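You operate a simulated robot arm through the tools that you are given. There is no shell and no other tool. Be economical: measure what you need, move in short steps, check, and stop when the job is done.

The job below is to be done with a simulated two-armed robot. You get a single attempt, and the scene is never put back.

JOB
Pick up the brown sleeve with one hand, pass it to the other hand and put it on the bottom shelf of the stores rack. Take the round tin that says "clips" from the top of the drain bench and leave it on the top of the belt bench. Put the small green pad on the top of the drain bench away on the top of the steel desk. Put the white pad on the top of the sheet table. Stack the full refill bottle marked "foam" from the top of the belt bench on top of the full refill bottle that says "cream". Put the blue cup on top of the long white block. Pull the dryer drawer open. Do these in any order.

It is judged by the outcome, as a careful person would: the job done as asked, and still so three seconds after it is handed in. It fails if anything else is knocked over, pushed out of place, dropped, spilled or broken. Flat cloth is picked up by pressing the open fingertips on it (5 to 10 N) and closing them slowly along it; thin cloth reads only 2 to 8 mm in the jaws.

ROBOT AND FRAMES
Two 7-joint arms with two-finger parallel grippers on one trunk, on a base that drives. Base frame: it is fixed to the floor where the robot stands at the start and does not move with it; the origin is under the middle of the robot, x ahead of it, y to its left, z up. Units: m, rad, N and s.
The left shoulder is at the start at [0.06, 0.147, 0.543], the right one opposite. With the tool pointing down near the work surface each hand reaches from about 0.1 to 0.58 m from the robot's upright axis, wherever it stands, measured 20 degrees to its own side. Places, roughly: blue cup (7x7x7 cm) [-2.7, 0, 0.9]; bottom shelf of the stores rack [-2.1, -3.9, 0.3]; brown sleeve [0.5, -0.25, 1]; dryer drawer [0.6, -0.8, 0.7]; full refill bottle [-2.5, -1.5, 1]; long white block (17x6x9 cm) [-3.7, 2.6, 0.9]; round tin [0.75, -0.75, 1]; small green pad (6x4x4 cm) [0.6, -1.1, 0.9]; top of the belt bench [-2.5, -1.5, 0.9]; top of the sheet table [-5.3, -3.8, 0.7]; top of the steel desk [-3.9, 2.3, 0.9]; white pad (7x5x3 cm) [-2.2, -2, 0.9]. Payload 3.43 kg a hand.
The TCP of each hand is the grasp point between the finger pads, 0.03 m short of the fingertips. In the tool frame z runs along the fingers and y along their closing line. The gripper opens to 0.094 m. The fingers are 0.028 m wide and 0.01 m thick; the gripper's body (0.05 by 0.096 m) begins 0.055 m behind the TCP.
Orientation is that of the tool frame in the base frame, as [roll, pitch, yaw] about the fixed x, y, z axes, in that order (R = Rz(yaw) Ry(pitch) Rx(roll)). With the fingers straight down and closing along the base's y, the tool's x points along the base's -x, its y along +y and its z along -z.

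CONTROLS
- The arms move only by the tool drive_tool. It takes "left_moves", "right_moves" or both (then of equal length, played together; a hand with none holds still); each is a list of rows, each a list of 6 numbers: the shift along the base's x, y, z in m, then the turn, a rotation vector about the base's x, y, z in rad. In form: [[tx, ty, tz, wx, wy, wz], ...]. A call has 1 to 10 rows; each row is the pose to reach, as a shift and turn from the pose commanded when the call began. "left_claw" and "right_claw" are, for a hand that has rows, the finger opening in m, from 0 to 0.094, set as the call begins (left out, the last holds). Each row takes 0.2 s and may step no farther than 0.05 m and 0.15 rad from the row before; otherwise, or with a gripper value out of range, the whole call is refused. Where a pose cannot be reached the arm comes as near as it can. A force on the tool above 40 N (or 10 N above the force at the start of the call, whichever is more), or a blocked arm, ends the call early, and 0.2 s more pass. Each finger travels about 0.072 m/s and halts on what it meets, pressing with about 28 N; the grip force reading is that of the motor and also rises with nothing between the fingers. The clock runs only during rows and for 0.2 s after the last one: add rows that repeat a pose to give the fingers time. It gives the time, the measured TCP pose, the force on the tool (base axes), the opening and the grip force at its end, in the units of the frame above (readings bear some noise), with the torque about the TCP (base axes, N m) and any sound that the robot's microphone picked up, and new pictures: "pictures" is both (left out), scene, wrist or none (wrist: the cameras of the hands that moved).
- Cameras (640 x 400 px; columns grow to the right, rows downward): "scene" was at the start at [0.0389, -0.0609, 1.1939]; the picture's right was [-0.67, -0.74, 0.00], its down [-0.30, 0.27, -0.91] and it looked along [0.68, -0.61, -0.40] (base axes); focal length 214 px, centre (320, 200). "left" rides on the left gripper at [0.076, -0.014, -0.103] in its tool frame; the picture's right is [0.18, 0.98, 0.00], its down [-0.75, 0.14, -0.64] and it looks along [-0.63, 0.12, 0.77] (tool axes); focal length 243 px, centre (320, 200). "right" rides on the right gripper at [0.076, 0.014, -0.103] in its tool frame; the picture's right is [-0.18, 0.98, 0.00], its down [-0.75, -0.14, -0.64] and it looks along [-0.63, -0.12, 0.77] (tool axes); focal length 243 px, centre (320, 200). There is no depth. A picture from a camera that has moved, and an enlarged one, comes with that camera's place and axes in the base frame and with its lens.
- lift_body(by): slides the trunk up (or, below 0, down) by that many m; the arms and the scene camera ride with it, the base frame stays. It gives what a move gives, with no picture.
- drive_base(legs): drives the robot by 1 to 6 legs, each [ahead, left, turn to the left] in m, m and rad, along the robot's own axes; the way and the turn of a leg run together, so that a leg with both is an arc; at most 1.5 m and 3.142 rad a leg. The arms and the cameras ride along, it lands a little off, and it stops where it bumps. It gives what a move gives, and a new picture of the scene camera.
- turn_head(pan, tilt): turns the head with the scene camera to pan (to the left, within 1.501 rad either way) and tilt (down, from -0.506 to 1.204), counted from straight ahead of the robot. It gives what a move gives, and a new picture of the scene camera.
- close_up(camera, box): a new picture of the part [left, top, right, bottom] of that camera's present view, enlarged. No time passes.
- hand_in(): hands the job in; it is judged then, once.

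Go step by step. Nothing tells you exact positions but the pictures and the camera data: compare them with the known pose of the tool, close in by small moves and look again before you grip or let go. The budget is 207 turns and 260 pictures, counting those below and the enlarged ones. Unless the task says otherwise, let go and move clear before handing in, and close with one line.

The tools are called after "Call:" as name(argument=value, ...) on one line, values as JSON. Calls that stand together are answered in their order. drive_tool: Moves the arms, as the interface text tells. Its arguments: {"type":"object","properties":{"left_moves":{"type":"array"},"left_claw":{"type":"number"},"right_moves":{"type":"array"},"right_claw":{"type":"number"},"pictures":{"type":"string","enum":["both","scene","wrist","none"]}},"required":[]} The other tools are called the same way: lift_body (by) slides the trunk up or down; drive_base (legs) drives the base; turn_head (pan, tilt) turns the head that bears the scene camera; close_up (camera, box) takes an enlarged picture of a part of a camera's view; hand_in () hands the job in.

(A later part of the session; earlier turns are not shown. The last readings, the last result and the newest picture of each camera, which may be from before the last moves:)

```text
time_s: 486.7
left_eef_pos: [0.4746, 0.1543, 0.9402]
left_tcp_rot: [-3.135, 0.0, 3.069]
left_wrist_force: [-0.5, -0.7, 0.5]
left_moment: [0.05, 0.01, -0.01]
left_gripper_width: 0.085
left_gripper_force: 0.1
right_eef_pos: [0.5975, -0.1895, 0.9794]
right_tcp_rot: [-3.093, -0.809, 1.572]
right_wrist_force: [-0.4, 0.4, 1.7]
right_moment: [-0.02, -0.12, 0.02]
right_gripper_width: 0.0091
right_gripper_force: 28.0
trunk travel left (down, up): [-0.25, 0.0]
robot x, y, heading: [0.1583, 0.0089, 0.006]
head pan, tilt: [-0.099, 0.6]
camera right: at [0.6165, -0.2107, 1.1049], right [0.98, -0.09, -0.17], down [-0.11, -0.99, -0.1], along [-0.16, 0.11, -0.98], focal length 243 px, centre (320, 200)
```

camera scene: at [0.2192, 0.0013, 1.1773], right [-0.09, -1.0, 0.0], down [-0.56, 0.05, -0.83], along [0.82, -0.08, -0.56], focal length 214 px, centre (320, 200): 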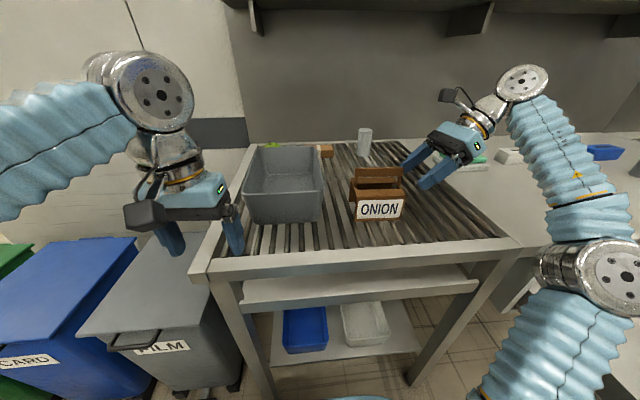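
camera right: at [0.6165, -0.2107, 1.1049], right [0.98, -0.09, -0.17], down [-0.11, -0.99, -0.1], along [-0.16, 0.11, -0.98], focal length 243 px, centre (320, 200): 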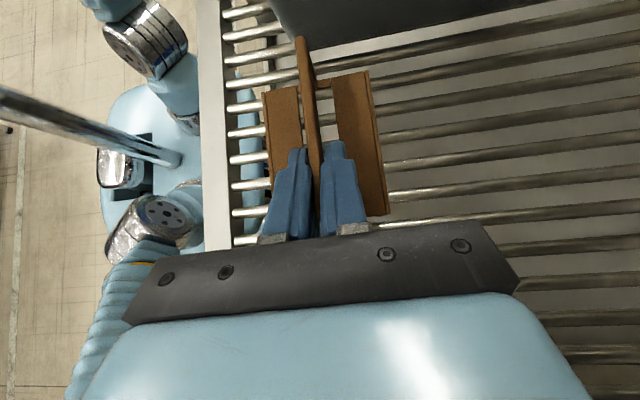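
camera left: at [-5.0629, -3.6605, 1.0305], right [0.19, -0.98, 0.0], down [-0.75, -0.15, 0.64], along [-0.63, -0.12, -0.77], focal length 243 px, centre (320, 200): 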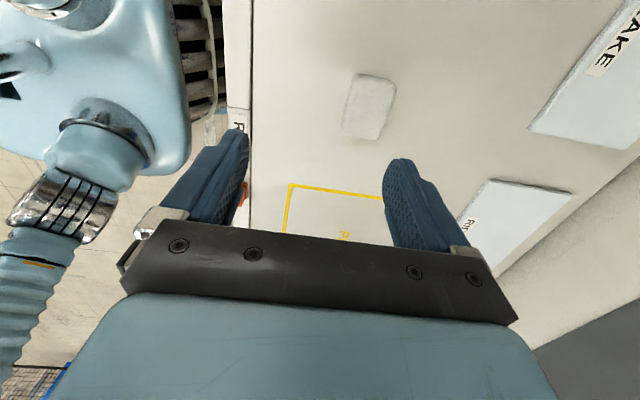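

The strip (9 mm) is gripped. I lift and at the same time draw it toward me, where the arm can rise higher.

Call:
drive_tool(right_moves=[[0, 0, 0.01, 0, 0, 0], [-0.01, 0, 0.02, 0, 0, 0], [-0.02, 0, 0.03, 0, 0, 0], [-0.03, 0.005, 0.04, 0, 0, 0], [-0.045, 0.01, 0.05, 0, 0, 0]], pictures="scene")

```text
time_s: 487.9
left_eef_pos: [0.4755, 0.1555, 0.9396]
left_tcp_rot: [-3.134, 0.0, 3.069]
left_wrist_force: [0.8, -1.4, -0.2]
left_moment: [0.01, 0.04, 0.02]
left_gripper_width: 0.0848
left_gripper_force: 0.1
right_eef_pos: [0.5763, -0.189, 1.0055]
right_tcp_rot: [-3.093, -0.808, 1.572]
right_wrist_force: [0.4, 0.2, -0.7]
right_moment: [0.01, 0.03, 0.05]
right_gripper_width: 0.0093
right_gripper_force: 28.0
right hand out of reach, approached as far as the arm can: row 1, 2, 3, 4, 5
trunk travel left (down, up): [-0.25, 0.0]
robot x, y, heading: [0.1602, 0.0056, 0.007]
head pan, tilt: [-0.099, 0.6]
camera scene: at [0.2197, 0.0011, 1.1772], right [-0.09, -1.0, 0.0], down [-0.56, 0.05, -0.82], along [0.82, -0.08, -0.57], focal length 214 px, centre (320, 200)
```

scene: 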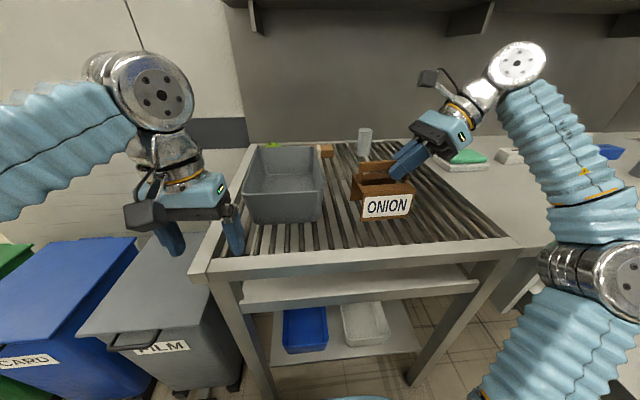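

Call:
drive_tool(right_moves=[[-0.02, 0.005, 0.015, 0, 0, 0], [-0.04, 0.01, 0.025, 0, 0, 0]], pictures="none")

Call:
drive_base(legs=[[-0.5, 0, 0]])

```text
time_s: 488.5
left_eef_pos: [0.4758, 0.1562, 0.9397]
left_tcp_rot: [-3.135, 0.001, 3.07]
left_wrist_force: [0.0, -0.4, 0.1]
left_moment: [0.01, 0.01, -0.04]
left_gripper_width: 0.085
left_gripper_force: 0.1
right_eef_pos: [0.5338, -0.1777, 1.0272]
right_tcp_rot: [-3.092, -0.807, 1.572]
right_wrist_force: [0.6, -0.7, -0.5]
right_moment: [0.02, 0.0, 0.01]
right_gripper_width: 0.009
right_gripper_force: 27.7
trunk travel left (down, up): [-0.25, 0.0]
robot x, y, heading: [0.162, 0.0083, 0.007]
head pan, tilt: [-0.099, 0.6]
```

```text
time_s: 491.5
left_eef_pos: [-0.0236, 0.1526, 0.9399]
left_tcp_rot: [-3.135, -0.002, 3.053]
left_wrist_force: [-0.3, -0.6, -1.0]
left_moment: [-0.04, -0.02, 0.02]
left_gripper_width: 0.0851
left_gripper_force: 0.1
right_eef_pos: [0.0317, -0.1812, 1.028]
right_tcp_rot: [-3.09, -0.806, 1.557]
right_wrist_force: [-0.3, -0.6, 0.0]
right_moment: [0.03, 0.02, -0.02]
right_gripper_width: 0.0092
right_gripper_force: 27.7
trunk travel left (down, up): [-0.25, 0.0]
robot x, y, heading: [-0.3424, 0.013, -0.014]
head pan, tilt: [-0.099, 0.6]
camera scene: at [-0.2825, 0.0021, 1.1773], right [-0.11, -0.99, 0.0], down [-0.56, 0.06, -0.82], along [0.82, -0.09, -0.57], focal length 214 px, centre (320, 200)
```

scene: 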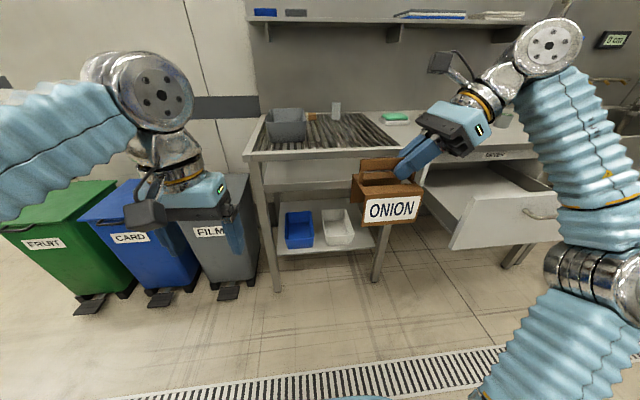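

The sleeve is held clear of the bench. Now I turn the left hand to point right-down (mirror pose) beside it.

Call:
drive_tool(left_claw=0.07, left_moves=[[0.005, -0.01, 0.01, -0.0568, 0.0568, 0.1218], [0.01, -0.02, 0.02, -0.1136, 0.1136, 0.2435], [0.015, -0.03, 0.03, -0.1704, 0.1704, 0.3653], [0.02, -0.04, 0.04, -0.2272, 0.2272, 0.4871], [0.025, -0.05, 0.05, -0.284, 0.284, 0.6088], [0.03, -0.06, 0.06, -0.3408, 0.3408, 0.7306]], pictures="none")

Call:
drive_tool(left_moves=[[0.005, 0, 0.005, -0.0568, 0.0568, 0.1218], [0.01, 0, 0.01, -0.1136, 0.1136, 0.2435], [0.015, 0, 0.015, -0.1704, 0.1704, 0.3653], [0.02, 0, 0.02, -0.2272, 0.2272, 0.4871], [0.025, 0, 0.025, -0.284, 0.284, 0.6088], [0.025, 0, 0.025, -0.3408, 0.3408, 0.7306]], pictures="wrist")

```text
time_s: 492.9
left_eef_pos: [0.0039, 0.092, 1.0014]
left_tcp_rot: [-2.896, -0.412, -2.532]
left_wrist_force: [-1.0, -0.6, -0.5]
left_moment: [0.02, 0.01, -0.02]
left_gripper_width: 0.0699
left_gripper_force: 0.2
right_eef_pos: [0.031, -0.1824, 1.0266]
right_tcp_rot: [-3.091, -0.807, 1.557]
right_wrist_force: [-0.1, -0.3, 0.2]
right_moment: [0.01, -0.01, 0.01]
right_gripper_width: 0.009
right_gripper_force: 27.8
trunk travel left (down, up): [-0.25, 0.0]
robot x, y, heading: [-0.3379, 0.0103, -0.01]
head pan, tilt: [-0.099, 0.6]
```

```text
time_s: 494.3
left_eef_pos: [0.0315, 0.0919, 1.0236]
left_tcp_rot: [-3.032, -0.87, -1.705]
left_wrist_force: [0.1, -0.3, -0.8]
left_moment: [-0.02, -0.01, -0.03]
left_gripper_width: 0.07
left_gripper_force: 0.0
right_eef_pos: [0.0309, -0.1825, 1.0274]
right_tcp_rot: [-3.092, -0.806, 1.557]
right_wrist_force: [0.6, -0.5, -0.8]
right_moment: [-0.02, 0.01, 0.0]
right_gripper_width: 0.0091
right_gripper_force: 28.6
trunk travel left (down, up): [-0.25, 0.0]
robot x, y, heading: [-0.3396, 0.0086, -0.009]
head pan, tilt: [-0.099, 0.6]
camera left: at [0.0382, 0.1214, 1.1478], right [-1.0, -0.07, 0.07], down [-0.08, 0.98, -0.17], along [-0.06, -0.18, -0.98], focal length 243 px, centre (320, 200)
```

left: 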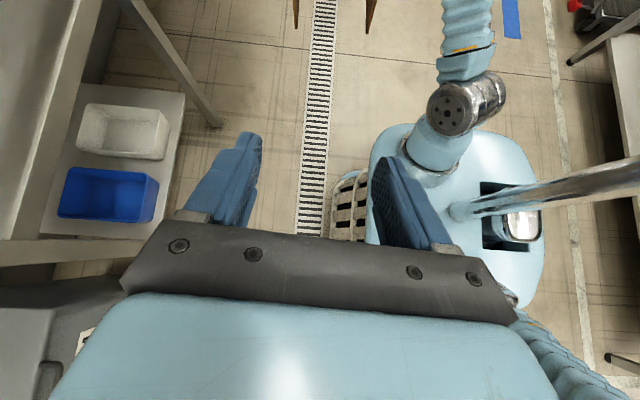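

The left hand points right-down. I bring it toward the strip's left end.

Call:
drive_tool(left_moves=[[0, -0.04, 0.002, 0, 0, 0], [0, -0.08, 0.003, 0, 0, 0], [0, -0.12, 0.004, 0, 0, 0], [0, -0.145, 0.004, 0, 0, 0]], pictures="both")

```text
time_s: 495.3
left_eef_pos: [0.0299, -0.0541, 1.0291]
left_tcp_rot: [-3.03, -0.868, -1.704]
left_wrist_force: [-0.1, 0.4, -0.6]
left_moment: [0.0, 0.01, 0.02]
left_gripper_width: 0.0701
left_gripper_force: 0.0
right_eef_pos: [0.0308, -0.1823, 1.0272]
right_tcp_rot: [-3.091, -0.806, 1.558]
right_wrist_force: [-0.6, -0.2, -0.7]
right_moment: [-0.04, -0.02, -0.02]
right_gripper_width: 0.0091
right_gripper_force: 27.7
trunk travel left (down, up): [-0.25, 0.0]
robot x, y, heading: [-0.3391, 0.0071, -0.01]
head pan, tilt: [-0.099, 0.6]
camera scene: at [-0.2825, 0.0021, 1.1773], right [-0.11, -0.99, 0.0], down [-0.56, 0.06, -0.82], along [0.82, -0.09, -0.57], focal length 214 px, centre (320, 200)
camera left: at [0.0358, -0.025, 1.1524], right [-1.0, -0.07, 0.07], down [-0.08, 0.98, -0.17], along [-0.06, -0.18, -0.98], focal length 243 px, centre (320, 200)
```

scene: 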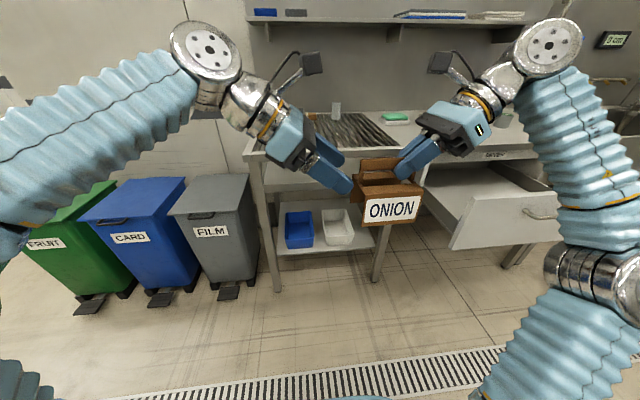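
left: 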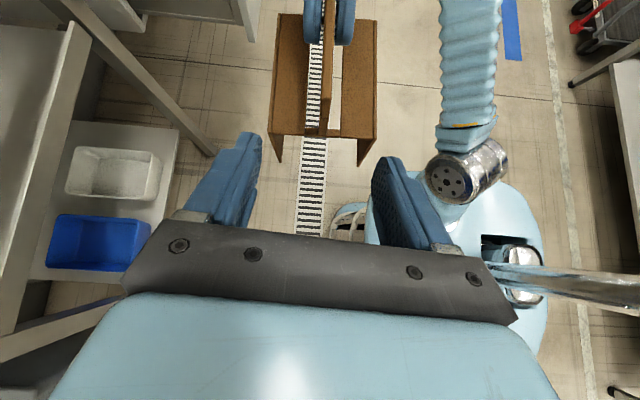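

Strip is centered between the left fingers too. I advance and close; then the right hand lets go.

Call:
drive_tool(left_moves=[[0, -0.03, -0.001, 0, 0, 0], [0, -0.05, -0.002, 0, 0, 0], [0, -0.063, -0.002, 0, 0, 0]], pictures="none")

Call:
drive_tool(left_claw=0.0, left_moves=[[0, 0, 0, 0, 0, 0], [0, 0, 0, 0, 0, 0], [0, 0, 0, 0, 0, 0], [0, 0, 0, 0, 0, 0]], pictures="wrist")

```text
time_s: 496.1
left_eef_pos: [0.0308, -0.1168, 1.0264]
left_tcp_rot: [-3.031, -0.869, -1.707]
left_wrist_force: [-0.4, 0.0, 1.8]
left_moment: [0.01, 0.05, 0.0]
left_gripper_width: 0.0703
left_gripper_force: 0.1
right_eef_pos: [0.0318, -0.1817, 1.0269]
right_tcp_rot: [-3.089, -0.806, 1.557]
right_wrist_force: [-0.3, -0.6, -1.8]
right_moment: [-0.11, -0.01, 0.0]
right_gripper_width: 0.0089
right_gripper_force: 28.0
trunk travel left (down, up): [-0.25, 0.0]
robot x, y, heading: [-0.3385, 0.0096, -0.009]
head pan, tilt: [-0.099, 0.6]
```

```text
time_s: 497.1
left_eef_pos: [0.0319, -0.1169, 1.0282]
left_tcp_rot: [-3.031, -0.869, -1.705]
left_wrist_force: [5.2, -3.0, 0.5]
left_moment: [-0.13, 0.33, 0.53]
left_gripper_width: 0.0092
left_gripper_force: 28.0
right_eef_pos: [0.03, -0.1819, 1.0274]
right_tcp_rot: [-3.089, -0.808, 1.557]
right_wrist_force: [-5.1, 2.2, -0.8]
right_moment: [0.13, -0.31, -0.23]
right_gripper_width: 0.0093
right_gripper_force: 28.1
trunk travel left (down, up): [-0.25, 0.0]
robot x, y, heading: [-0.3402, 0.0074, -0.013]
head pan, tilt: [-0.099, 0.6]
camera left: at [0.0381, -0.0883, 1.1508], right [-1.0, -0.07, 0.07], down [-0.08, 0.98, -0.17], along [-0.06, -0.18, -0.98], focal length 243 px, centre (320, 200)
```

left: 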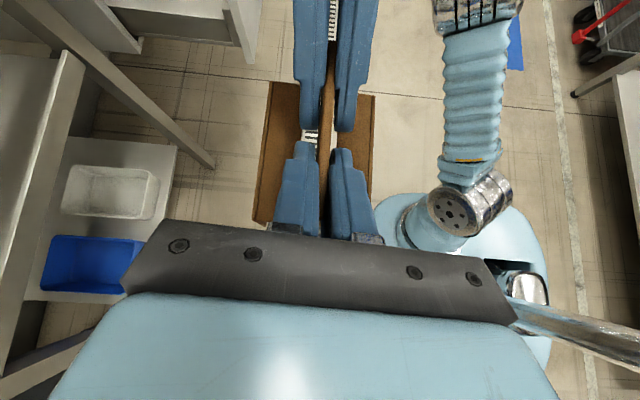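

Both hands hold the strip. The right hand opens and withdraws.

Call:
drive_tool(right_claw=0.06, right_moves=[[0, 0, 0, 0, 0, 0], [0, 0, 0, 0, 0, 0], [0, 0, 0, 0, 0, 0], [0, -0.03, 0.0, 0, 0, 0], [0, -0.07, 0.0, 0, 0, 0], [0, -0.11, 0.0, 0, 0, 0], [0, -0.15, 0, 0, 0, 0]], pictures="scene")

```text
time_s: 498.7
left_eef_pos: [0.0317, -0.1175, 1.0263]
left_tcp_rot: [-3.03, -0.869, -1.707]
left_wrist_force: [0.1, 0.4, -0.7]
left_moment: [-0.03, -0.02, -0.02]
left_gripper_width: 0.0092
left_gripper_force: 28.0
right_eef_pos: [0.0271, -0.2795, 1.0098]
right_tcp_rot: [-3.093, -0.808, 1.556]
right_wrist_force: [0.1, -0.3, -0.1]
right_moment: [-0.02, 0.0, 0.03]
right_gripper_width: 0.06
right_gripper_force: 0.1
right hand out of reach, approached as far as the arm can: row 6, 7
trunk travel left (down, up): [-0.25, 0.0]
robot x, y, heading: [-0.3443, 0.0054, -0.015]
head pan, tilt: [-0.099, 0.6]
camera scene: at [-0.2825, 0.0021, 1.1773], right [-0.11, -0.99, 0.0], down [-0.56, 0.06, -0.82], along [0.82, -0.09, -0.57], focal length 214 px, centre (320, 200)
```

scene: 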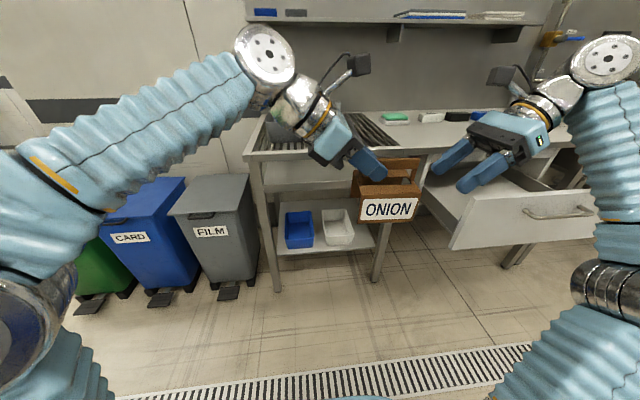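

The sleeve has been passed to the left hand. I rotate the left hand to point forward, then drive to the stores rack.

Call:
drive_tool(left_moves=[[0.005, 0.01, 0, 0, 0, 0.145], [0.01, 0.02, 0, 0, 0, 0.29], [0.015, 0.03, 0, 0, 0, 0.435], [0.02, 0.04, 0, 0, 0, 0.58], [0.025, 0.05, 0, 0, 0, 0.725], [0.03, 0.06, -0.01, 0, 0, 0.87], [0.03, 0.07, -0.02, 0, 0, 1.015], [0.03, 0.08, -0.03, 0, 0, 1.16], [0.03, 0.09, -0.04, 0, 0, 1.305], [0.03, 0.1, -0.05, 0, 0, 1.45]], pictures="none")

Call:
drive_base(legs=[[-0.32, -0.5, 0.015], [0, -0.8, 0], [0, -0.8, 0], [-0.4, -0.5, 0], [-0.5, -0.25, 0], [0, 0, -1.57]])

```text
time_s: 501.0
left_eef_pos: [0.0507, -0.0115, 0.9938]
left_tcp_rot: [3.011, -0.855, -0.18]
left_wrist_force: [-0.8, 0.0, 0.1]
left_moment: [-0.03, -0.03, -0.03]
left_gripper_width: 0.0089
left_gripper_force: 28.0
left hand out of reach, approached as far as the arm can: row 5, 6
right_eef_pos: [0.0277, -0.2793, 1.0105]
right_tcp_rot: [-3.092, -0.808, 1.557]
right_wrist_force: [0.0, -0.1, 0.1]
right_moment: [0.0, 0.04, -0.03]
right_gripper_width: 0.06
right_gripper_force: 0.1
trunk travel left (down, up): [-0.25, 0.0]
robot x, y, heading: [-0.3409, 0.0154, -0.01]
head pan, tilt: [-0.099, 0.6]
stopped in row 10 (left hand): the arm was blocked; the commanded pose is now the measured one
```

```text
time_s: 512.6
left_eef_pos: [-0.2813, -2.1119, 0.9947]
left_tcp_rot: [3.006, -0.853, -0.158]
left_wrist_force: [-0.2, 0.7, 0.1]
left_moment: [0.01, 0.02, 0.02]
left_gripper_width: 0.009
left_gripper_force: 27.9
right_eef_pos: [-0.3035, -2.3802, 1.0112]
right_tcp_rot: [-3.096, -0.8, 1.585]
right_wrist_force: [-0.1, -0.1, -0.5]
right_moment: [0.01, 0.01, 0.02]
right_gripper_width: 0.0601
right_gripper_force: 0.1
trunk travel left (down, up): [-0.25, 0.0]
robot x, y, heading: [-0.6754, -2.1003, 0.013]
head pan, tilt: [-0.099, 0.6]
stopped in leg 4: the robot was blocked; the commanded pose is now the measured one
camera scene: at [-0.6158, -2.1079, 1.1773], right [-0.09, -1.0, 0.0], down [-0.56, 0.05, -0.83], along [0.82, -0.07, -0.56], focal length 214 px, centre (320, 200)
```

scene: 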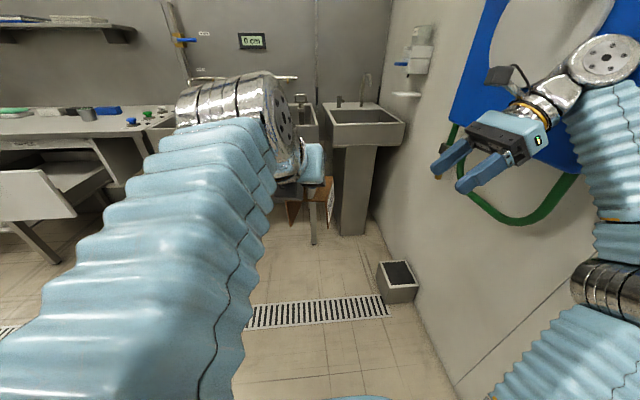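

Handover done, but the right elbow sticks out near the wall panel and blocked the drive. I turn the right hand back to point down (elbow in).

Call:
drive_tool(right_moves=[[0, 0.0, -0.005, -0.0568, -0.0568, 0.1218], [0, 0.0, -0.01, -0.1136, -0.1136, 0.2435], [0, 0, -0.015, -0.1704, -0.1704, 0.3653], [0, 0, -0.02, -0.2272, -0.2272, 0.4871], [0, 0, -0.03, -0.284, -0.284, 0.6088], [0, 0, -0.04, -0.3408, -0.3408, 0.7306]], pictures="none")

Call:
drive_tool(right_moves=[[-0.01, 0, -0.005, -0.0568, -0.0568, 0.1218], [-0.02, 0, -0.01, -0.1136, -0.1136, 0.2435], [-0.03, 0, -0.015, -0.1704, -0.1704, 0.3653], [-0.04, 0, -0.015, -0.2272, -0.2272, 0.4871], [-0.05, 0, -0.02, -0.284, -0.284, 0.6088], [-0.06, 0, -0.02, -0.3408, -0.3408, 0.7306]], pictures="none")

Call:
drive_base(legs=[[-0.2, -0.1, 0], [-0.2, -0.4, 0]])

```text
time_s: 514.0
left_eef_pos: [-0.2801, -2.1136, 0.9945]
left_tcp_rot: [3.011, -0.853, -0.16]
left_wrist_force: [-0.6, -0.1, 0.2]
left_moment: [0.02, -0.01, 0.01]
left_gripper_width: 0.0092
left_gripper_force: 28.1
right_eef_pos: [-0.3017, -2.369, 0.9324]
right_tcp_rot: [2.995, -0.353, 2.436]
right_wrist_force: [0.0, 0.1, -0.4]
right_moment: [0.02, 0.0, -0.03]
right_gripper_width: 0.0601
right_gripper_force: 0.1
right hand out of reach, approached as far as the arm can: row 1, 2, 3, 4, 5, 6
trunk travel left (down, up): [-0.25, 0.0]
robot x, y, heading: [-0.674, -2.0985, 0.009]
head pan, tilt: [-0.099, 0.6]
```

```text
time_s: 515.4
left_eef_pos: [-0.2802, -2.1134, 0.9941]
left_tcp_rot: [3.012, -0.852, -0.161]
left_wrist_force: [1.3, -0.6, 0.5]
left_moment: [-0.05, 0.01, -0.01]
left_gripper_width: 0.0092
left_gripper_force: 28.4
right_eef_pos: [-0.3641, -2.3666, 0.912]
right_tcp_rot: [-3.085, 0.069, -3.133]
right_wrist_force: [-0.1, 0.2, 0.5]
right_moment: [0.01, 0.01, 0.02]
right_gripper_width: 0.0599
right_gripper_force: 0.1
trunk travel left (down, up): [-0.25, 0.0]
robot x, y, heading: [-0.6749, -2.1042, 0.01]
head pan, tilt: [-0.099, 0.6]
```

```text
time_s: 519.5
left_eef_pos: [-0.6729, -2.6256, 0.9939]
left_tcp_rot: [3.01, -0.852, -0.169]
left_wrist_force: [-0.2, -0.3, -1.2]
left_moment: [0.0, -0.01, -0.02]
left_gripper_width: 0.0088
left_gripper_force: 27.6
right_eef_pos: [-0.7579, -2.8774, 0.9118]
right_tcp_rot: [-3.087, 0.071, 3.141]
right_wrist_force: [0.3, -0.1, -0.2]
right_moment: [-0.02, -0.02, 0.0]
right_gripper_width: 0.0598
right_gripper_force: 0.2
trunk travel left (down, up): [-0.25, 0.0]
robot x, y, heading: [-1.0687, -2.6098, 0.0]
head pan, tilt: [-0.099, 0.6]
camera scene: at [-1.0069, -2.6184, 1.1773], right [-0.1, -1.0, 0.0], down [-0.56, 0.06, -0.82], along [0.82, -0.08, -0.57], focal length 214 px, centre (320, 200)
```

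scene: 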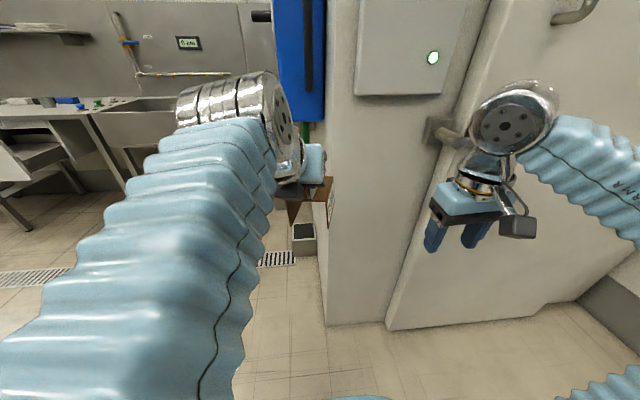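

Call:
drive_base(legs=[[-0.5, -0.25, 0], [0, 0, -1.57], [0, -0.42, 0], [0.1, 0, 0]])

Call:
turn_head(pan=0.0, tilt=0.75)

```text
time_s: 529.4
left_eef_pos: [-2.0147, -3.3444, 0.9948]
left_tcp_rot: [3.011, -0.853, -1.752]
left_wrist_force: [-0.6, 0.0, -0.5]
left_moment: [0.0, -0.01, 0.0]
left_gripper_width: 0.009
left_gripper_force: 27.9
right_eef_pos: [-2.2649, -3.2567, 0.9119]
right_tcp_rot: [-3.087, 0.07, 1.559]
right_wrist_force: [0.9, -0.1, 0.6]
right_moment: [0.02, -0.02, -0.01]
right_gripper_width: 0.0597
right_gripper_force: 0.1
trunk travel left (down, up): [-0.25, 0.0]
robot x, y, heading: [-1.9943, -2.9544, -1.584]
head pan, tilt: [-0.099, 0.6]
camera scene: at [-2.0035, -3.0088, 1.1773], right [-0.99, 0.11, 0.0], down [0.06, 0.56, -0.83], along [-0.09, -0.82, -0.56], focal length 214 px, centre (320, 200)
```

scene: 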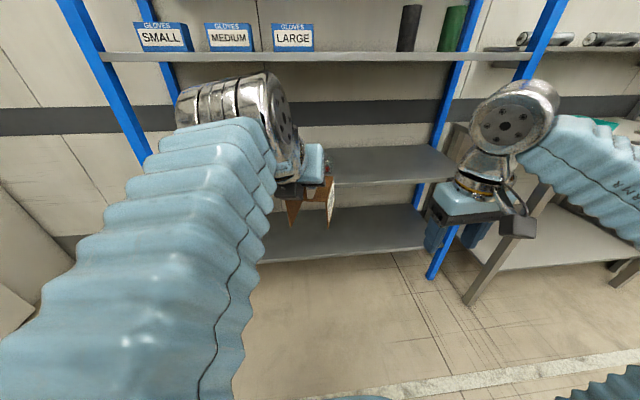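

```text
time_s: 530.1
left_eef_pos: [-2.0144, -3.3452, 0.9949]
left_tcp_rot: [3.008, -0.853, -1.753]
left_wrist_force: [0.0, -0.2, 0.1]
left_moment: [0.0, 0.03, 0.0]
left_gripper_width: 0.009
left_gripper_force: 27.7
right_eef_pos: [-2.2654, -3.2576, 0.9115]
right_tcp_rot: [-3.086, 0.071, 1.558]
right_wrist_force: [-0.7, -0.4, -0.2]
right_moment: [0.02, -0.02, 0.03]
right_gripper_width: 0.06
right_gripper_force: 0.1
trunk travel left (down, up): [-0.25, 0.0]
robot x, y, heading: [-1.9968, -2.9539, -1.583]
head pan, tilt: [0.0, 0.75]
camera scene: at [-1.9947, -3.0041, 1.1645], right [-1.0, 0.01, 0.0], down [0.01, 0.68, -0.73], along [-0.01, -0.73, -0.68], focal length 214 px, centre (320, 200)
```

scene: 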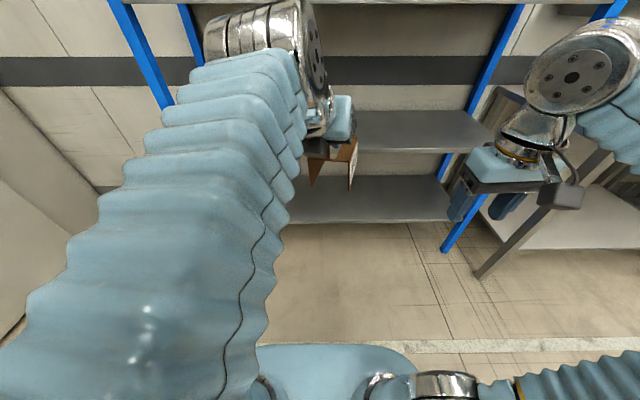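

The bottom shelf front edge is at y≈-3.77, the middle shelf at z≈0.72. I lower the trunk, then extend and lower the left hand before driving in.

Call:
lift_body(by=-0.25)

Call:
drive_tool(left_moves=[[0, -0.03, -0.02, 0, 0, 0], [0, -0.06, -0.05, 0, 0, 0], [0, -0.09, -0.085, 0, 0, 0], [0, -0.11, -0.125, 0, 0, 0], [0, -0.12, -0.17, 0, 0, 0], [0, -0.12, -0.215, 0, 0, 0], [0, -0.12, -0.26, 0, 0, 0], [0, -0.12, -0.3, 0, 0, 0]], pictures="both")

```text
time_s: 532.7
left_eef_pos: [-2.0139, -3.3442, 0.743]
left_tcp_rot: [3.008, -0.854, -1.753]
left_wrist_force: [-0.8, 0.0, 0.2]
left_moment: [-0.01, -0.05, -0.01]
left_gripper_width: 0.0091
left_gripper_force: 28.7
right_eef_pos: [-2.2655, -3.2587, 0.6614]
right_tcp_rot: [-3.085, 0.072, 1.559]
right_wrist_force: [-0.4, 0.1, 0.7]
right_moment: [0.0, -0.01, 0.03]
right_gripper_width: 0.0601
right_gripper_force: 0.1
trunk travel left (down, up): [0.0, 0.25]
robot x, y, heading: [-1.9943, -2.9521, -1.586]
head pan, tilt: [0.0, 0.75]
```

```text
time_s: 533.4
left_eef_pos: [-2.0694, -3.359, 0.7141]
left_tcp_rot: [2.942, -0.912, -1.884]
left_wrist_force: [1.2, -0.7, -0.8]
left_moment: [0.0, -0.03, -0.02]
left_gripper_width: 0.0091
left_gripper_force: 28.3
right_eef_pos: [-2.2657, -3.2574, 0.662]
right_tcp_rot: [-3.085, 0.069, 1.557]
right_wrist_force: [0.7, 0.2, -0.9]
right_moment: [-0.02, -0.04, 0.02]
right_gripper_width: 0.06
right_gripper_force: 0.1
trunk travel left (down, up): [0.0, 0.25]
robot x, y, heading: [-1.9944, -2.95, -1.582]
head pan, tilt: [0.0, 0.75]
stopped in row 3 (left hand): the arm was blocked; the commanded pose is now the measured one
camera scene: at [-1.9947, -3.0041, 0.9144], right [-1.0, 0.01, 0.0], down [0.01, 0.68, -0.73], along [-0.01, -0.73, -0.68], focal length 214 px, centre (320, 200)
camera left: at [-2.0281, -3.3413, 0.8336], right [-0.9, 0.34, 0.26], down [0.29, 0.94, -0.19], along [-0.31, -0.1, -0.94], focal length 243 px, centre (320, 200)
```

scene: 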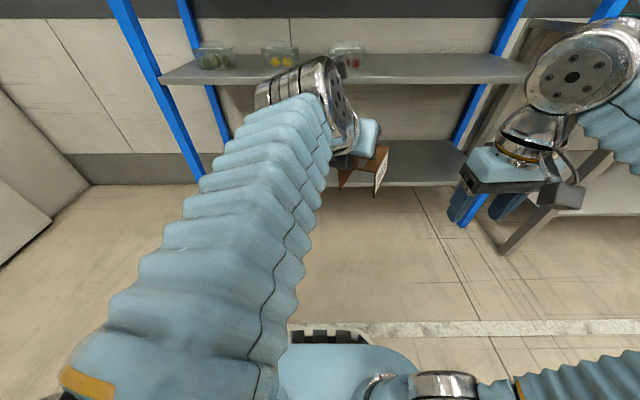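
left: 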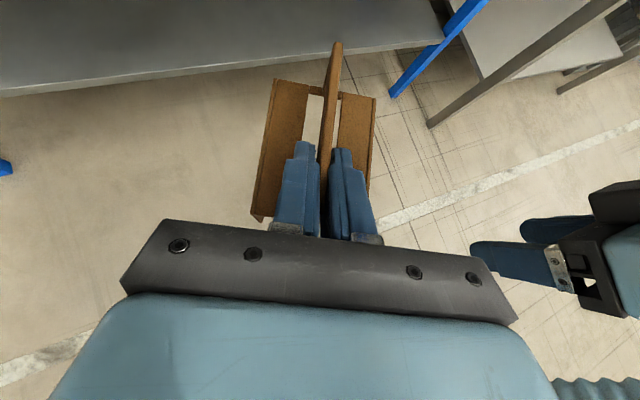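

The arm is near a joint limit in this twisted pose. I try pointing the hand more to the right (natural side), and lower again.

Call:
drive_tool(left_moves=[[0.01, 0, 0, 0, 0, -0.1], [0.02, 0, -0.01, 0, 0, -0.2], [0.03, 0, -0.02, 0, 0, -0.3], [0.03, 0, -0.05, 0, 0, -0.3], [0.03, 0, -0.09, 0, 0, -0.3], [0.03, 0, -0.13, 0, 0, -0.3], [0.03, 0, -0.17, 0, 0, -0.3]], pictures="scene")

```text
time_s: 535.0
left_eef_pos: [-2.0404, -3.3573, 0.5408]
left_tcp_rot: [2.947, -0.911, -2.187]
left_wrist_force: [0.5, -0.3, 0.1]
left_moment: [0.03, 0.03, 0.02]
left_gripper_width: 0.0092
left_gripper_force: 27.7
right_eef_pos: [-2.2661, -3.2566, 0.6634]
right_tcp_rot: [-3.087, 0.069, 1.558]
right_wrist_force: [1.2, -0.2, 0.5]
right_moment: [-0.03, 0.0, 0.05]
right_gripper_width: 0.0602
right_gripper_force: 0.0
trunk travel left (down, up): [0.0, 0.25]
robot x, y, heading: [-1.9947, -2.9507, -1.582]
head pan, tilt: [0.0, 0.75]
camera scene: at [-1.9947, -3.004, 0.9144], right [-1.0, 0.01, 0.0], down [0.01, 0.68, -0.73], along [-0.01, -0.73, -0.68], focal length 214 px, centre (320, 200)
```

scene: 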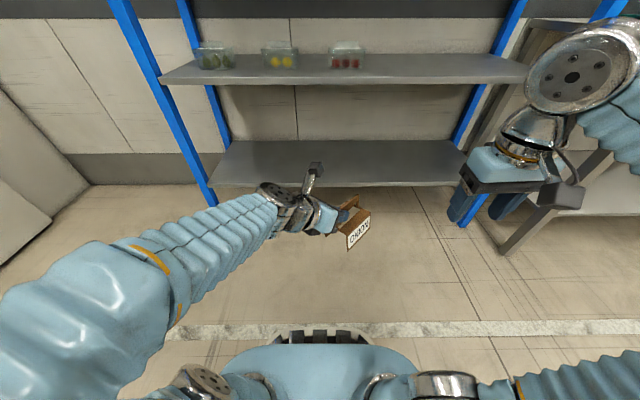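

That works well: the hand is low and comes in from the left. I correct the sleeve's roll and lower to z≈0.42, still outside the rack (shelf at z≈0.27, edge y≈-3.80).

Call:
drive_tool(left_moves=[[0, 0, -0.03, -0.056, -0.081, 0], [0, 0, -0.06, -0.112, -0.162, 0], [0, 0, -0.09, -0.112, -0.162, 0], [0, 0, -0.12, -0.112, -0.162, 0]], pictures="none")

Call:
drive_base(legs=[[0.37, -0.06, 0]])

Call:
close_up(camera="scene", box=[180, 100, 500, 300])

```text
time_s: 536.0
left_eef_pos: [-2.041, -3.3581, 0.422]
left_tcp_rot: [-3.025, -0.883, -2.432]
left_wrist_force: [0.0, 0.5, 0.9]
left_moment: [-0.02, -0.01, 0.01]
left_gripper_width: 0.0092
left_gripper_force: 27.8
right_eef_pos: [-2.2662, -3.2561, 0.6612]
right_tcp_rot: [-3.086, 0.07, 1.559]
right_wrist_force: [0.0, -0.3, -0.3]
right_moment: [0.02, 0.0, -0.01]
right_gripper_width: 0.0601
right_gripper_force: 0.1
trunk travel left (down, up): [0.0, 0.25]
robot x, y, heading: [-1.9941, -2.9536, -1.578]
head pan, tilt: [0.0, 0.75]
```

```text
time_s: 538.4
left_eef_pos: [-2.1027, -3.7359, 0.4241]
left_tcp_rot: [-3.024, -0.883, -2.425]
left_wrist_force: [0.0, 0.3, 0.3]
left_moment: [-0.02, -0.01, 0.0]
left_gripper_width: 0.0092
left_gripper_force: 28.2
right_eef_pos: [-2.3273, -3.6352, 0.6625]
right_tcp_rot: [-3.086, 0.069, 1.564]
right_wrist_force: [0.6, 0.8, 0.3]
right_moment: [0.02, 0.04, 0.01]
right_gripper_width: 0.0601
right_gripper_force: 0.0
trunk travel left (down, up): [0.0, 0.25]
robot x, y, heading: [-2.0578, -3.3311, -1.58]
head pan, tilt: [0.0, 0.75]
camera scene: at [-2.0581, -3.3814, 0.9144], right [-1.0, 0.01, 0.0], down [0.01, 0.68, -0.73], along [-0.01, -0.73, -0.68], focal length 214 px, centre (320, 200)
```

scene: 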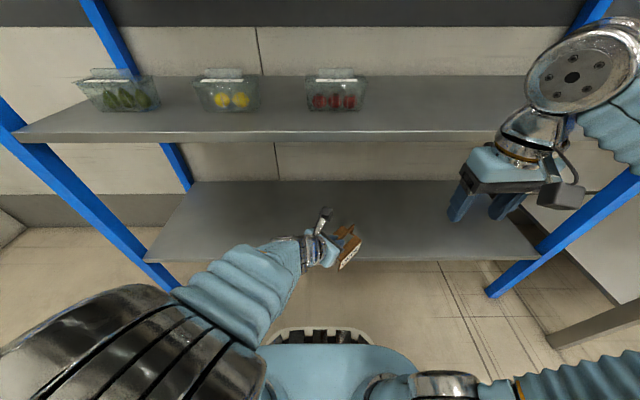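

```text
2.00 times, centred on (340, 200) of scene
camera zoom: at [-2.0581, -3.3814, 0.9144], right [-1.0, 0.01, 0.0], down [0.01, 0.68, -0.73], along [-0.01, -0.73, -0.68], focal length 429 px, centre (280, 200)
```

zoom: 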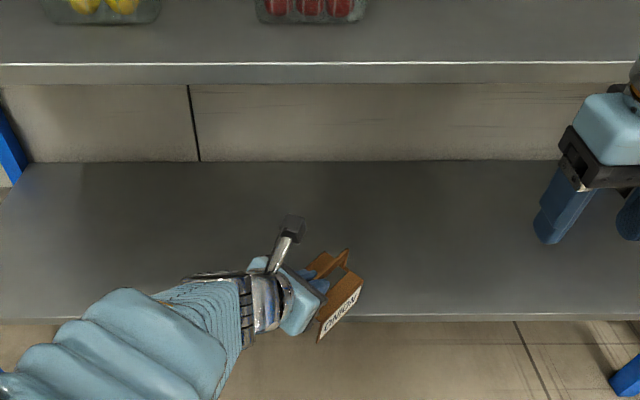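

Call:
drive_tool(left_moves=[[0.0, -0.04, 0, 0, 0, 0], [0.0, -0.08, 0, 0, 0, 0], [0.0, -0.12, 0, 0, 0, 0], [0.0, -0.16, 0, 0, 0, 0], [0.0, -0.185, 0, 0, 0, 0]], pictures="scene")

```text
time_s: 539.6
left_eef_pos: [-2.1014, -3.921, 0.4249]
left_tcp_rot: [-3.022, -0.884, -2.43]
left_wrist_force: [-0.5, -0.5, -0.1]
left_moment: [0.01, 0.02, 0.01]
left_gripper_width: 0.0087
left_gripper_force: 27.9
right_eef_pos: [-2.3278, -3.6356, 0.6621]
right_tcp_rot: [-3.086, 0.07, 1.564]
right_wrist_force: [-0.3, 0.3, -0.4]
right_moment: [0.01, 0.0, 0.04]
right_gripper_width: 0.0599
right_gripper_force: 0.0
trunk travel left (down, up): [0.0, 0.25]
robot x, y, heading: [-2.0563, -3.3312, -1.575]
head pan, tilt: [0.0, 0.75]
camera scene: at [-2.0582, -3.3813, 0.9144], right [-1.0, 0.01, 0.0], down [0.01, 0.68, -0.73], along [-0.01, -0.73, -0.68], focal length 214 px, centre (320, 200)
```

scene: 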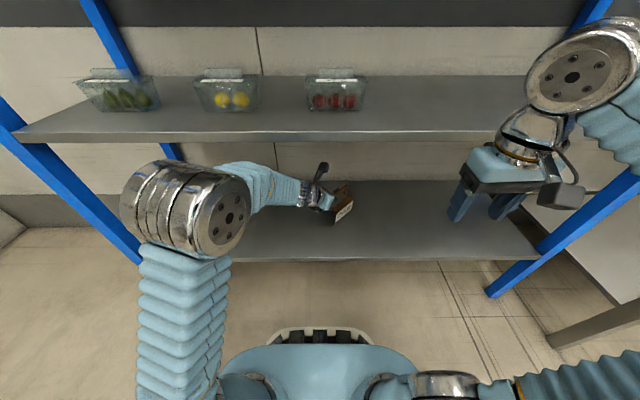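

The sleeve is inside over the shelf. I lower until contact.

Call:
drive_tool(left_moves=[[0.0, 0, -0.015, 0, 0, 0], [0, 0, -0.03, 0, 0, 0], [0, 0, -0.036, 0, 0, 0], [0, 0, -0.04, 0, 0, 0], [0, 0, -0.044, 0, 0, 0], [0, 0, -0.048, 0, 0, 0]], pictures="none")

Call:
close_up(camera="scene", box=[260, 130, 400, 240])

```text
time_s: 540.1
left_eef_pos: [-2.1006, -3.9258, 0.4124]
left_tcp_rot: [-3.019, -0.903, -2.426]
left_wrist_force: [3.0, -0.6, 13.4]
left_moment: [0.3, 0.04, -0.04]
left_gripper_width: 0.0096
left_gripper_force: 28.5
right_eef_pos: [-2.3273, -3.6354, 0.6621]
right_tcp_rot: [-3.086, 0.07, 1.563]
right_wrist_force: [0.5, -0.4, 0.4]
right_moment: [0.03, 0.02, -0.01]
right_gripper_width: 0.0599
right_gripper_force: 0.0
trunk travel left (down, up): [0.0, 0.25]
robot x, y, heading: [-2.0588, -3.3336, -1.576]
head pan, tilt: [0.0, 0.75]
stopped in row 2 (left hand): the force on the tool passed its limit at 55 N (the readings are from after the stop); the commanded pose is now the measured one
```

```text
3.64 times, centred on (330, 185) of scene
camera zoom: at [-2.0578, -3.3808, 0.9143], right [-1.0, 0.01, 0.0], down [0.0, 0.68, -0.73], along [0.0, -0.73, -0.68], focal length 780 px, centre (284, 254)
```

zoom: 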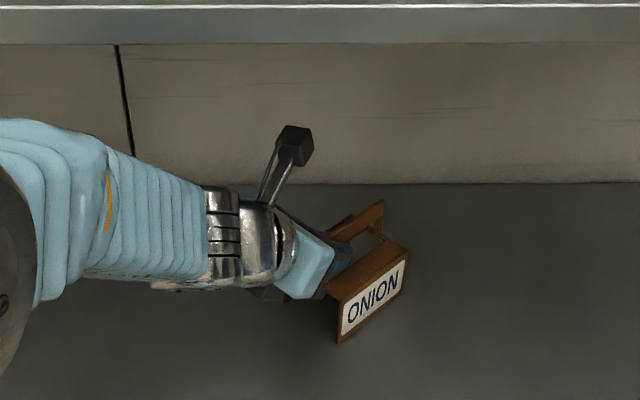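

Contact near z≈0.41: the sleeve stands on the shelf (a corner first, tilt ~2°). I level it slightly and settle it.

Call:
drive_tool(left_moves=[[0.0, 0, 0.003, 0.012, -0.013, 0], [0, 0, 0.002, 0.023, -0.026, 0], [0, 0, -0.002, 0.023, -0.026, 0], [0, 0, -0.004, 0.023, -0.026, 0]], pictures="wrist")

```text
time_s: 541.3
left_eef_pos: [-2.1012, -3.926, 0.411]
left_tcp_rot: [-3.019, -0.872, -2.425]
left_wrist_force: [2.2, 2.4, 15.8]
left_moment: [0.36, 0.0, 0.06]
left_gripper_width: 0.0095
left_gripper_force: 28.6
right_eef_pos: [-2.327, -3.6357, 0.6626]
right_tcp_rot: [-3.084, 0.071, 1.564]
right_wrist_force: [0.5, 0.0, -0.3]
right_moment: [-0.01, -0.03, 0.01]
right_gripper_width: 0.06
right_gripper_force: 0.0
trunk travel left (down, up): [0.0, 0.25]
robot x, y, heading: [-2.0586, -3.3292, -1.579]
head pan, tilt: [0.0, 0.75]
stopped in row 4 (left hand): the force on the tool passed its limit at 41 N (the readings are from after the stop); the commanded pose is now the measured one
camera left: at [-2.0763, -3.9079, 0.5355], right [-0.8, 0.6, 0.06], down [0.58, 0.8, -0.18], along [-0.16, -0.11, -0.98], focal length 243 px, centre (320, 200)
```

left: 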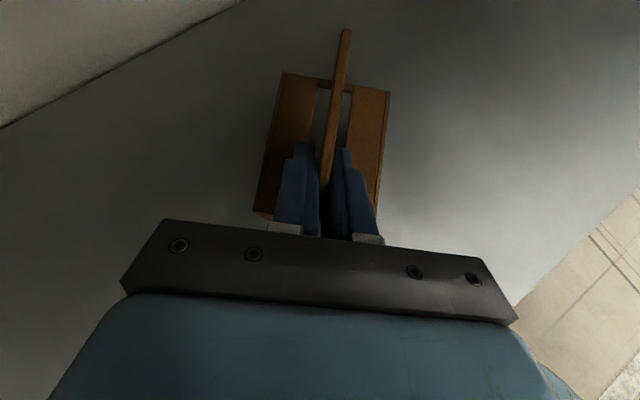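

It's nearly evenly supported. I open and withdraw along the strip direction.

Call:
drive_tool(left_claw=0.05, left_moves=[[0.0, 0, 0.001, 0, 0, 0], [0, 0, 0.001, 0, 0, 0], [0, 0, 0.001, 0, 0, 0], [0.02, 0.017, 0.008, 0, 0, 0], [0.045, 0.04, 0.02, 0, 0, 0], [0.07, 0.065, 0.03, 0, 0, 0], [0.085, 0.095, 0.035, 0, 0, 0], [0.09, 0.13, 0.035, 0, 0, 0]], pictures="scene")

```text
time_s: 543.1
left_eef_pos: [-2.0095, -3.798, 0.4449]
left_tcp_rot: [-3.02, -0.871, -2.425]
left_wrist_force: [-0.4, 0.0, 0.1]
left_moment: [-0.01, 0.01, 0.0]
left_gripper_width: 0.0188
left_gripper_force: 0.1
right_eef_pos: [-2.3281, -3.6352, 0.6619]
right_tcp_rot: [-3.085, 0.069, 1.564]
right_wrist_force: [0.2, -0.1, -0.6]
right_moment: [-0.01, -0.03, -0.02]
right_gripper_width: 0.0599
right_gripper_force: 0.1
trunk travel left (down, up): [0.0, 0.25]
robot x, y, heading: [-2.0587, -3.331, -1.579]
head pan, tilt: [0.0, 0.75]
camera scene: at [-2.0579, -3.3815, 0.9144], right [-1.0, 0.01, 0.0], down [0.0, 0.68, -0.73], along [0.0, -0.73, -0.68], focal length 214 px, centre (320, 200)
```

scene: 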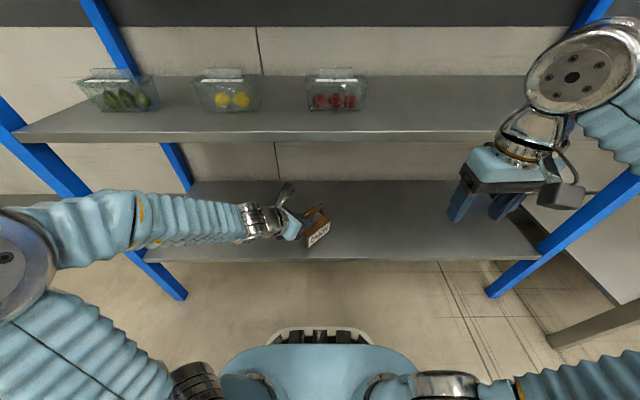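

The fingers only opened to 1.9 cm: they were inside the deck's slot and dragged the sleeve forward. I regrip at once and look.

Call:
drive_tool(left_claw=0.0, left_moves=[[0.0, 0, 0, 0, 0, 0], [0, 0, 0, 0, 0, 0], [0, 0, 0, 0, 0, 0]], pictures="wrist")

Call:
close_up(camera="scene", box=[240, 150, 400, 270])

```text
time_s: 543.9
left_eef_pos: [-2.0106, -3.7986, 0.4441]
left_tcp_rot: [-3.02, -0.867, -2.424]
left_wrist_force: [1.0, -0.9, 0.5]
left_moment: [0.03, 0.04, -0.01]
left_gripper_width: 0.0082
left_gripper_force: 27.9
right_eef_pos: [-2.3273, -3.635, 0.6625]
right_tcp_rot: [-3.085, 0.069, 1.565]
right_wrist_force: [-0.5, -0.3, 1.3]
right_moment: [0.01, 0.01, 0.0]
right_gripper_width: 0.0603
right_gripper_force: 0.0
trunk travel left (down, up): [0.0, 0.25]
robot x, y, heading: [-2.0577, -3.3308, -1.569]
head pan, tilt: [0.0, 0.75]
camera left: at [-1.987, -3.78, 0.5679], right [-0.8, 0.6, 0.06], down [0.58, 0.8, -0.18], along [-0.15, -0.1, -0.98], focal length 243 px, centre (320, 200)
```

left: 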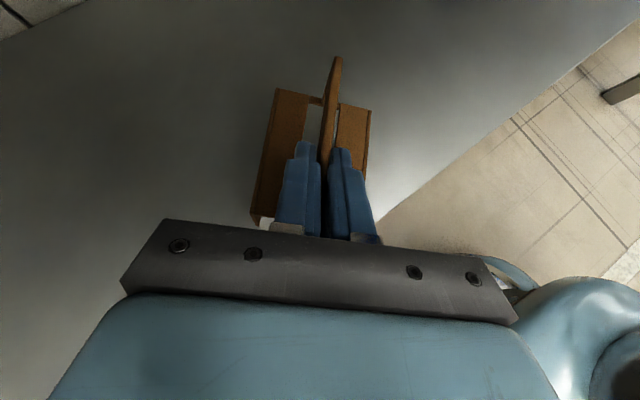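

```text
3.33 times, centred on (320, 210) of scene
camera zoom: at [-2.0578, -3.3814, 0.9144], right [-1.0, 0.01, 0.0], down [0.0, 0.68, -0.73], along [0.0, -0.73, -0.68], focal length 715 px, centre (320, 167)
```

zoom: 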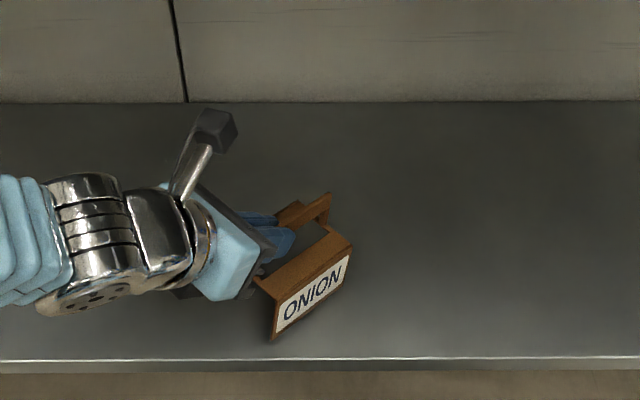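

Regripped; it is still fully over the shelf. I move it back in, lower to contact, and this time open only slightly and lift straight up out of the slot.

Call:
drive_tool(left_moves=[[-0.015, -0.03, 0, 0, 0, 0], [-0.03, -0.06, 0, 0, 0, 0], [-0.045, -0.09, 0, 0, 0, 0], [-0.05, -0.11, 0, 0, 0, 0], [-0.05, -0.11, -0.01, 0, 0, 0], [-0.05, -0.11, -0.02, 0, 0, 0], [-0.05, -0.11, -0.027, 0, 0, 0], [-0.05, -0.11, -0.032, 0, 0, 0], [-0.05, -0.11, -0.036, 0, 0, 0]], pictures="none")

```text
time_s: 545.6
left_eef_pos: [-2.0588, -3.9089, 0.423]
left_tcp_rot: [-3.007, -0.881, -2.432]
left_wrist_force: [1.8, 1.7, 13.8]
left_moment: [0.15, 0.0, 0.08]
left_gripper_width: 0.0086
left_gripper_force: 27.8
right_eef_pos: [-2.3268, -3.6356, 0.6638]
right_tcp_rot: [-3.083, 0.068, 1.563]
right_wrist_force: [0.5, -0.3, 0.1]
right_moment: [0.0, -0.01, 0.0]
right_gripper_width: 0.0602
right_gripper_force: 0.0
trunk travel left (down, up): [0.0, 0.25]
robot x, y, heading: [-2.0547, -3.3289, -1.58]
head pan, tilt: [0.0, 0.75]
stopped in row 8 (left hand): the force on the tool passed its limit at 44 N (the readings are from after the stop); the commanded pose is now the measured one
```

Call:
drive_tool(left_claw=0.016, left_moves=[[0, 0, 0.0, 0, 0, 0], [0, 0, 0.0, 0, 0, 0], [0, 0, 0.01, 0, 0, 0], [0, 0, 0.02, 0, 0, 0], [0, 0, 0.035, 0, 0, 0], [0, 0, 0.05, 0, 0, 0]], pictures="wrist")

Call:
close_up(camera="scene", box=[240, 150, 400, 270])

```text
time_s: 547.0
left_eef_pos: [-2.058, -3.9103, 0.4698]
left_tcp_rot: [-3.012, -0.876, -2.429]
left_wrist_force: [0.2, -0.4, -1.3]
left_moment: [0.03, -0.01, -0.01]
left_gripper_width: 0.0159
left_gripper_force: 0.1
right_eef_pos: [-2.3277, -3.6348, 0.6625]
right_tcp_rot: [-3.087, 0.068, 1.563]
right_wrist_force: [0.2, -1.3, 0.4]
right_moment: [0.02, 0.04, 0.02]
right_gripper_width: 0.0599
right_gripper_force: 0.1
trunk travel left (down, up): [0.0, 0.25]
robot x, y, heading: [-2.0618, -3.3311, -1.579]
head pan, tilt: [0.0, 0.75]
camera left: at [-2.0353, -3.891, 0.5952], right [-0.8, 0.6, 0.06], down [0.58, 0.79, -0.18], along [-0.16, -0.11, -0.98], focal length 243 px, centre (320, 200)
```

left: 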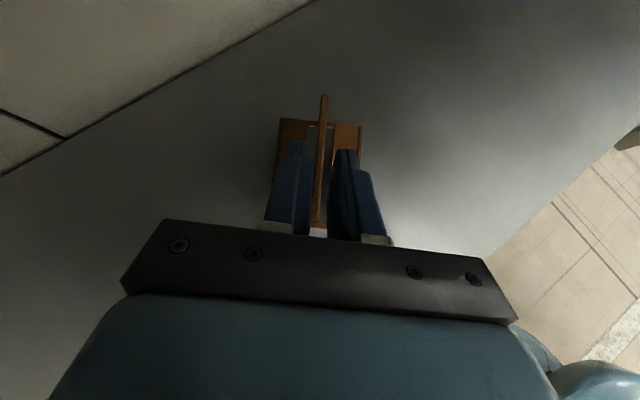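

```text
3.33 times, centred on (320, 210) of scene
camera zoom: at [-2.0578, -3.3814, 0.9144], right [-1.0, 0.01, 0.0], down [0.0, 0.68, -0.73], along [0.0, -0.73, -0.68], focal length 715 px, centre (320, 167)
```

zoom: 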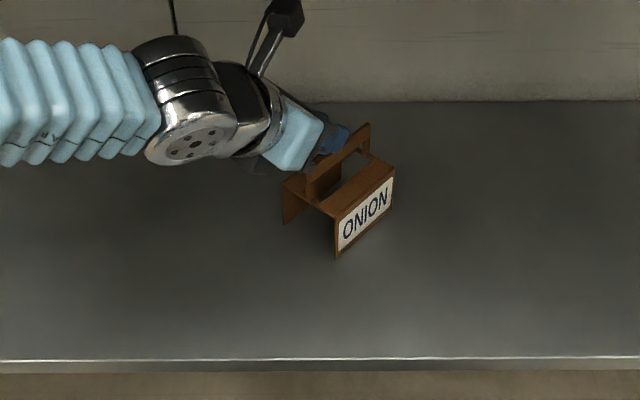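

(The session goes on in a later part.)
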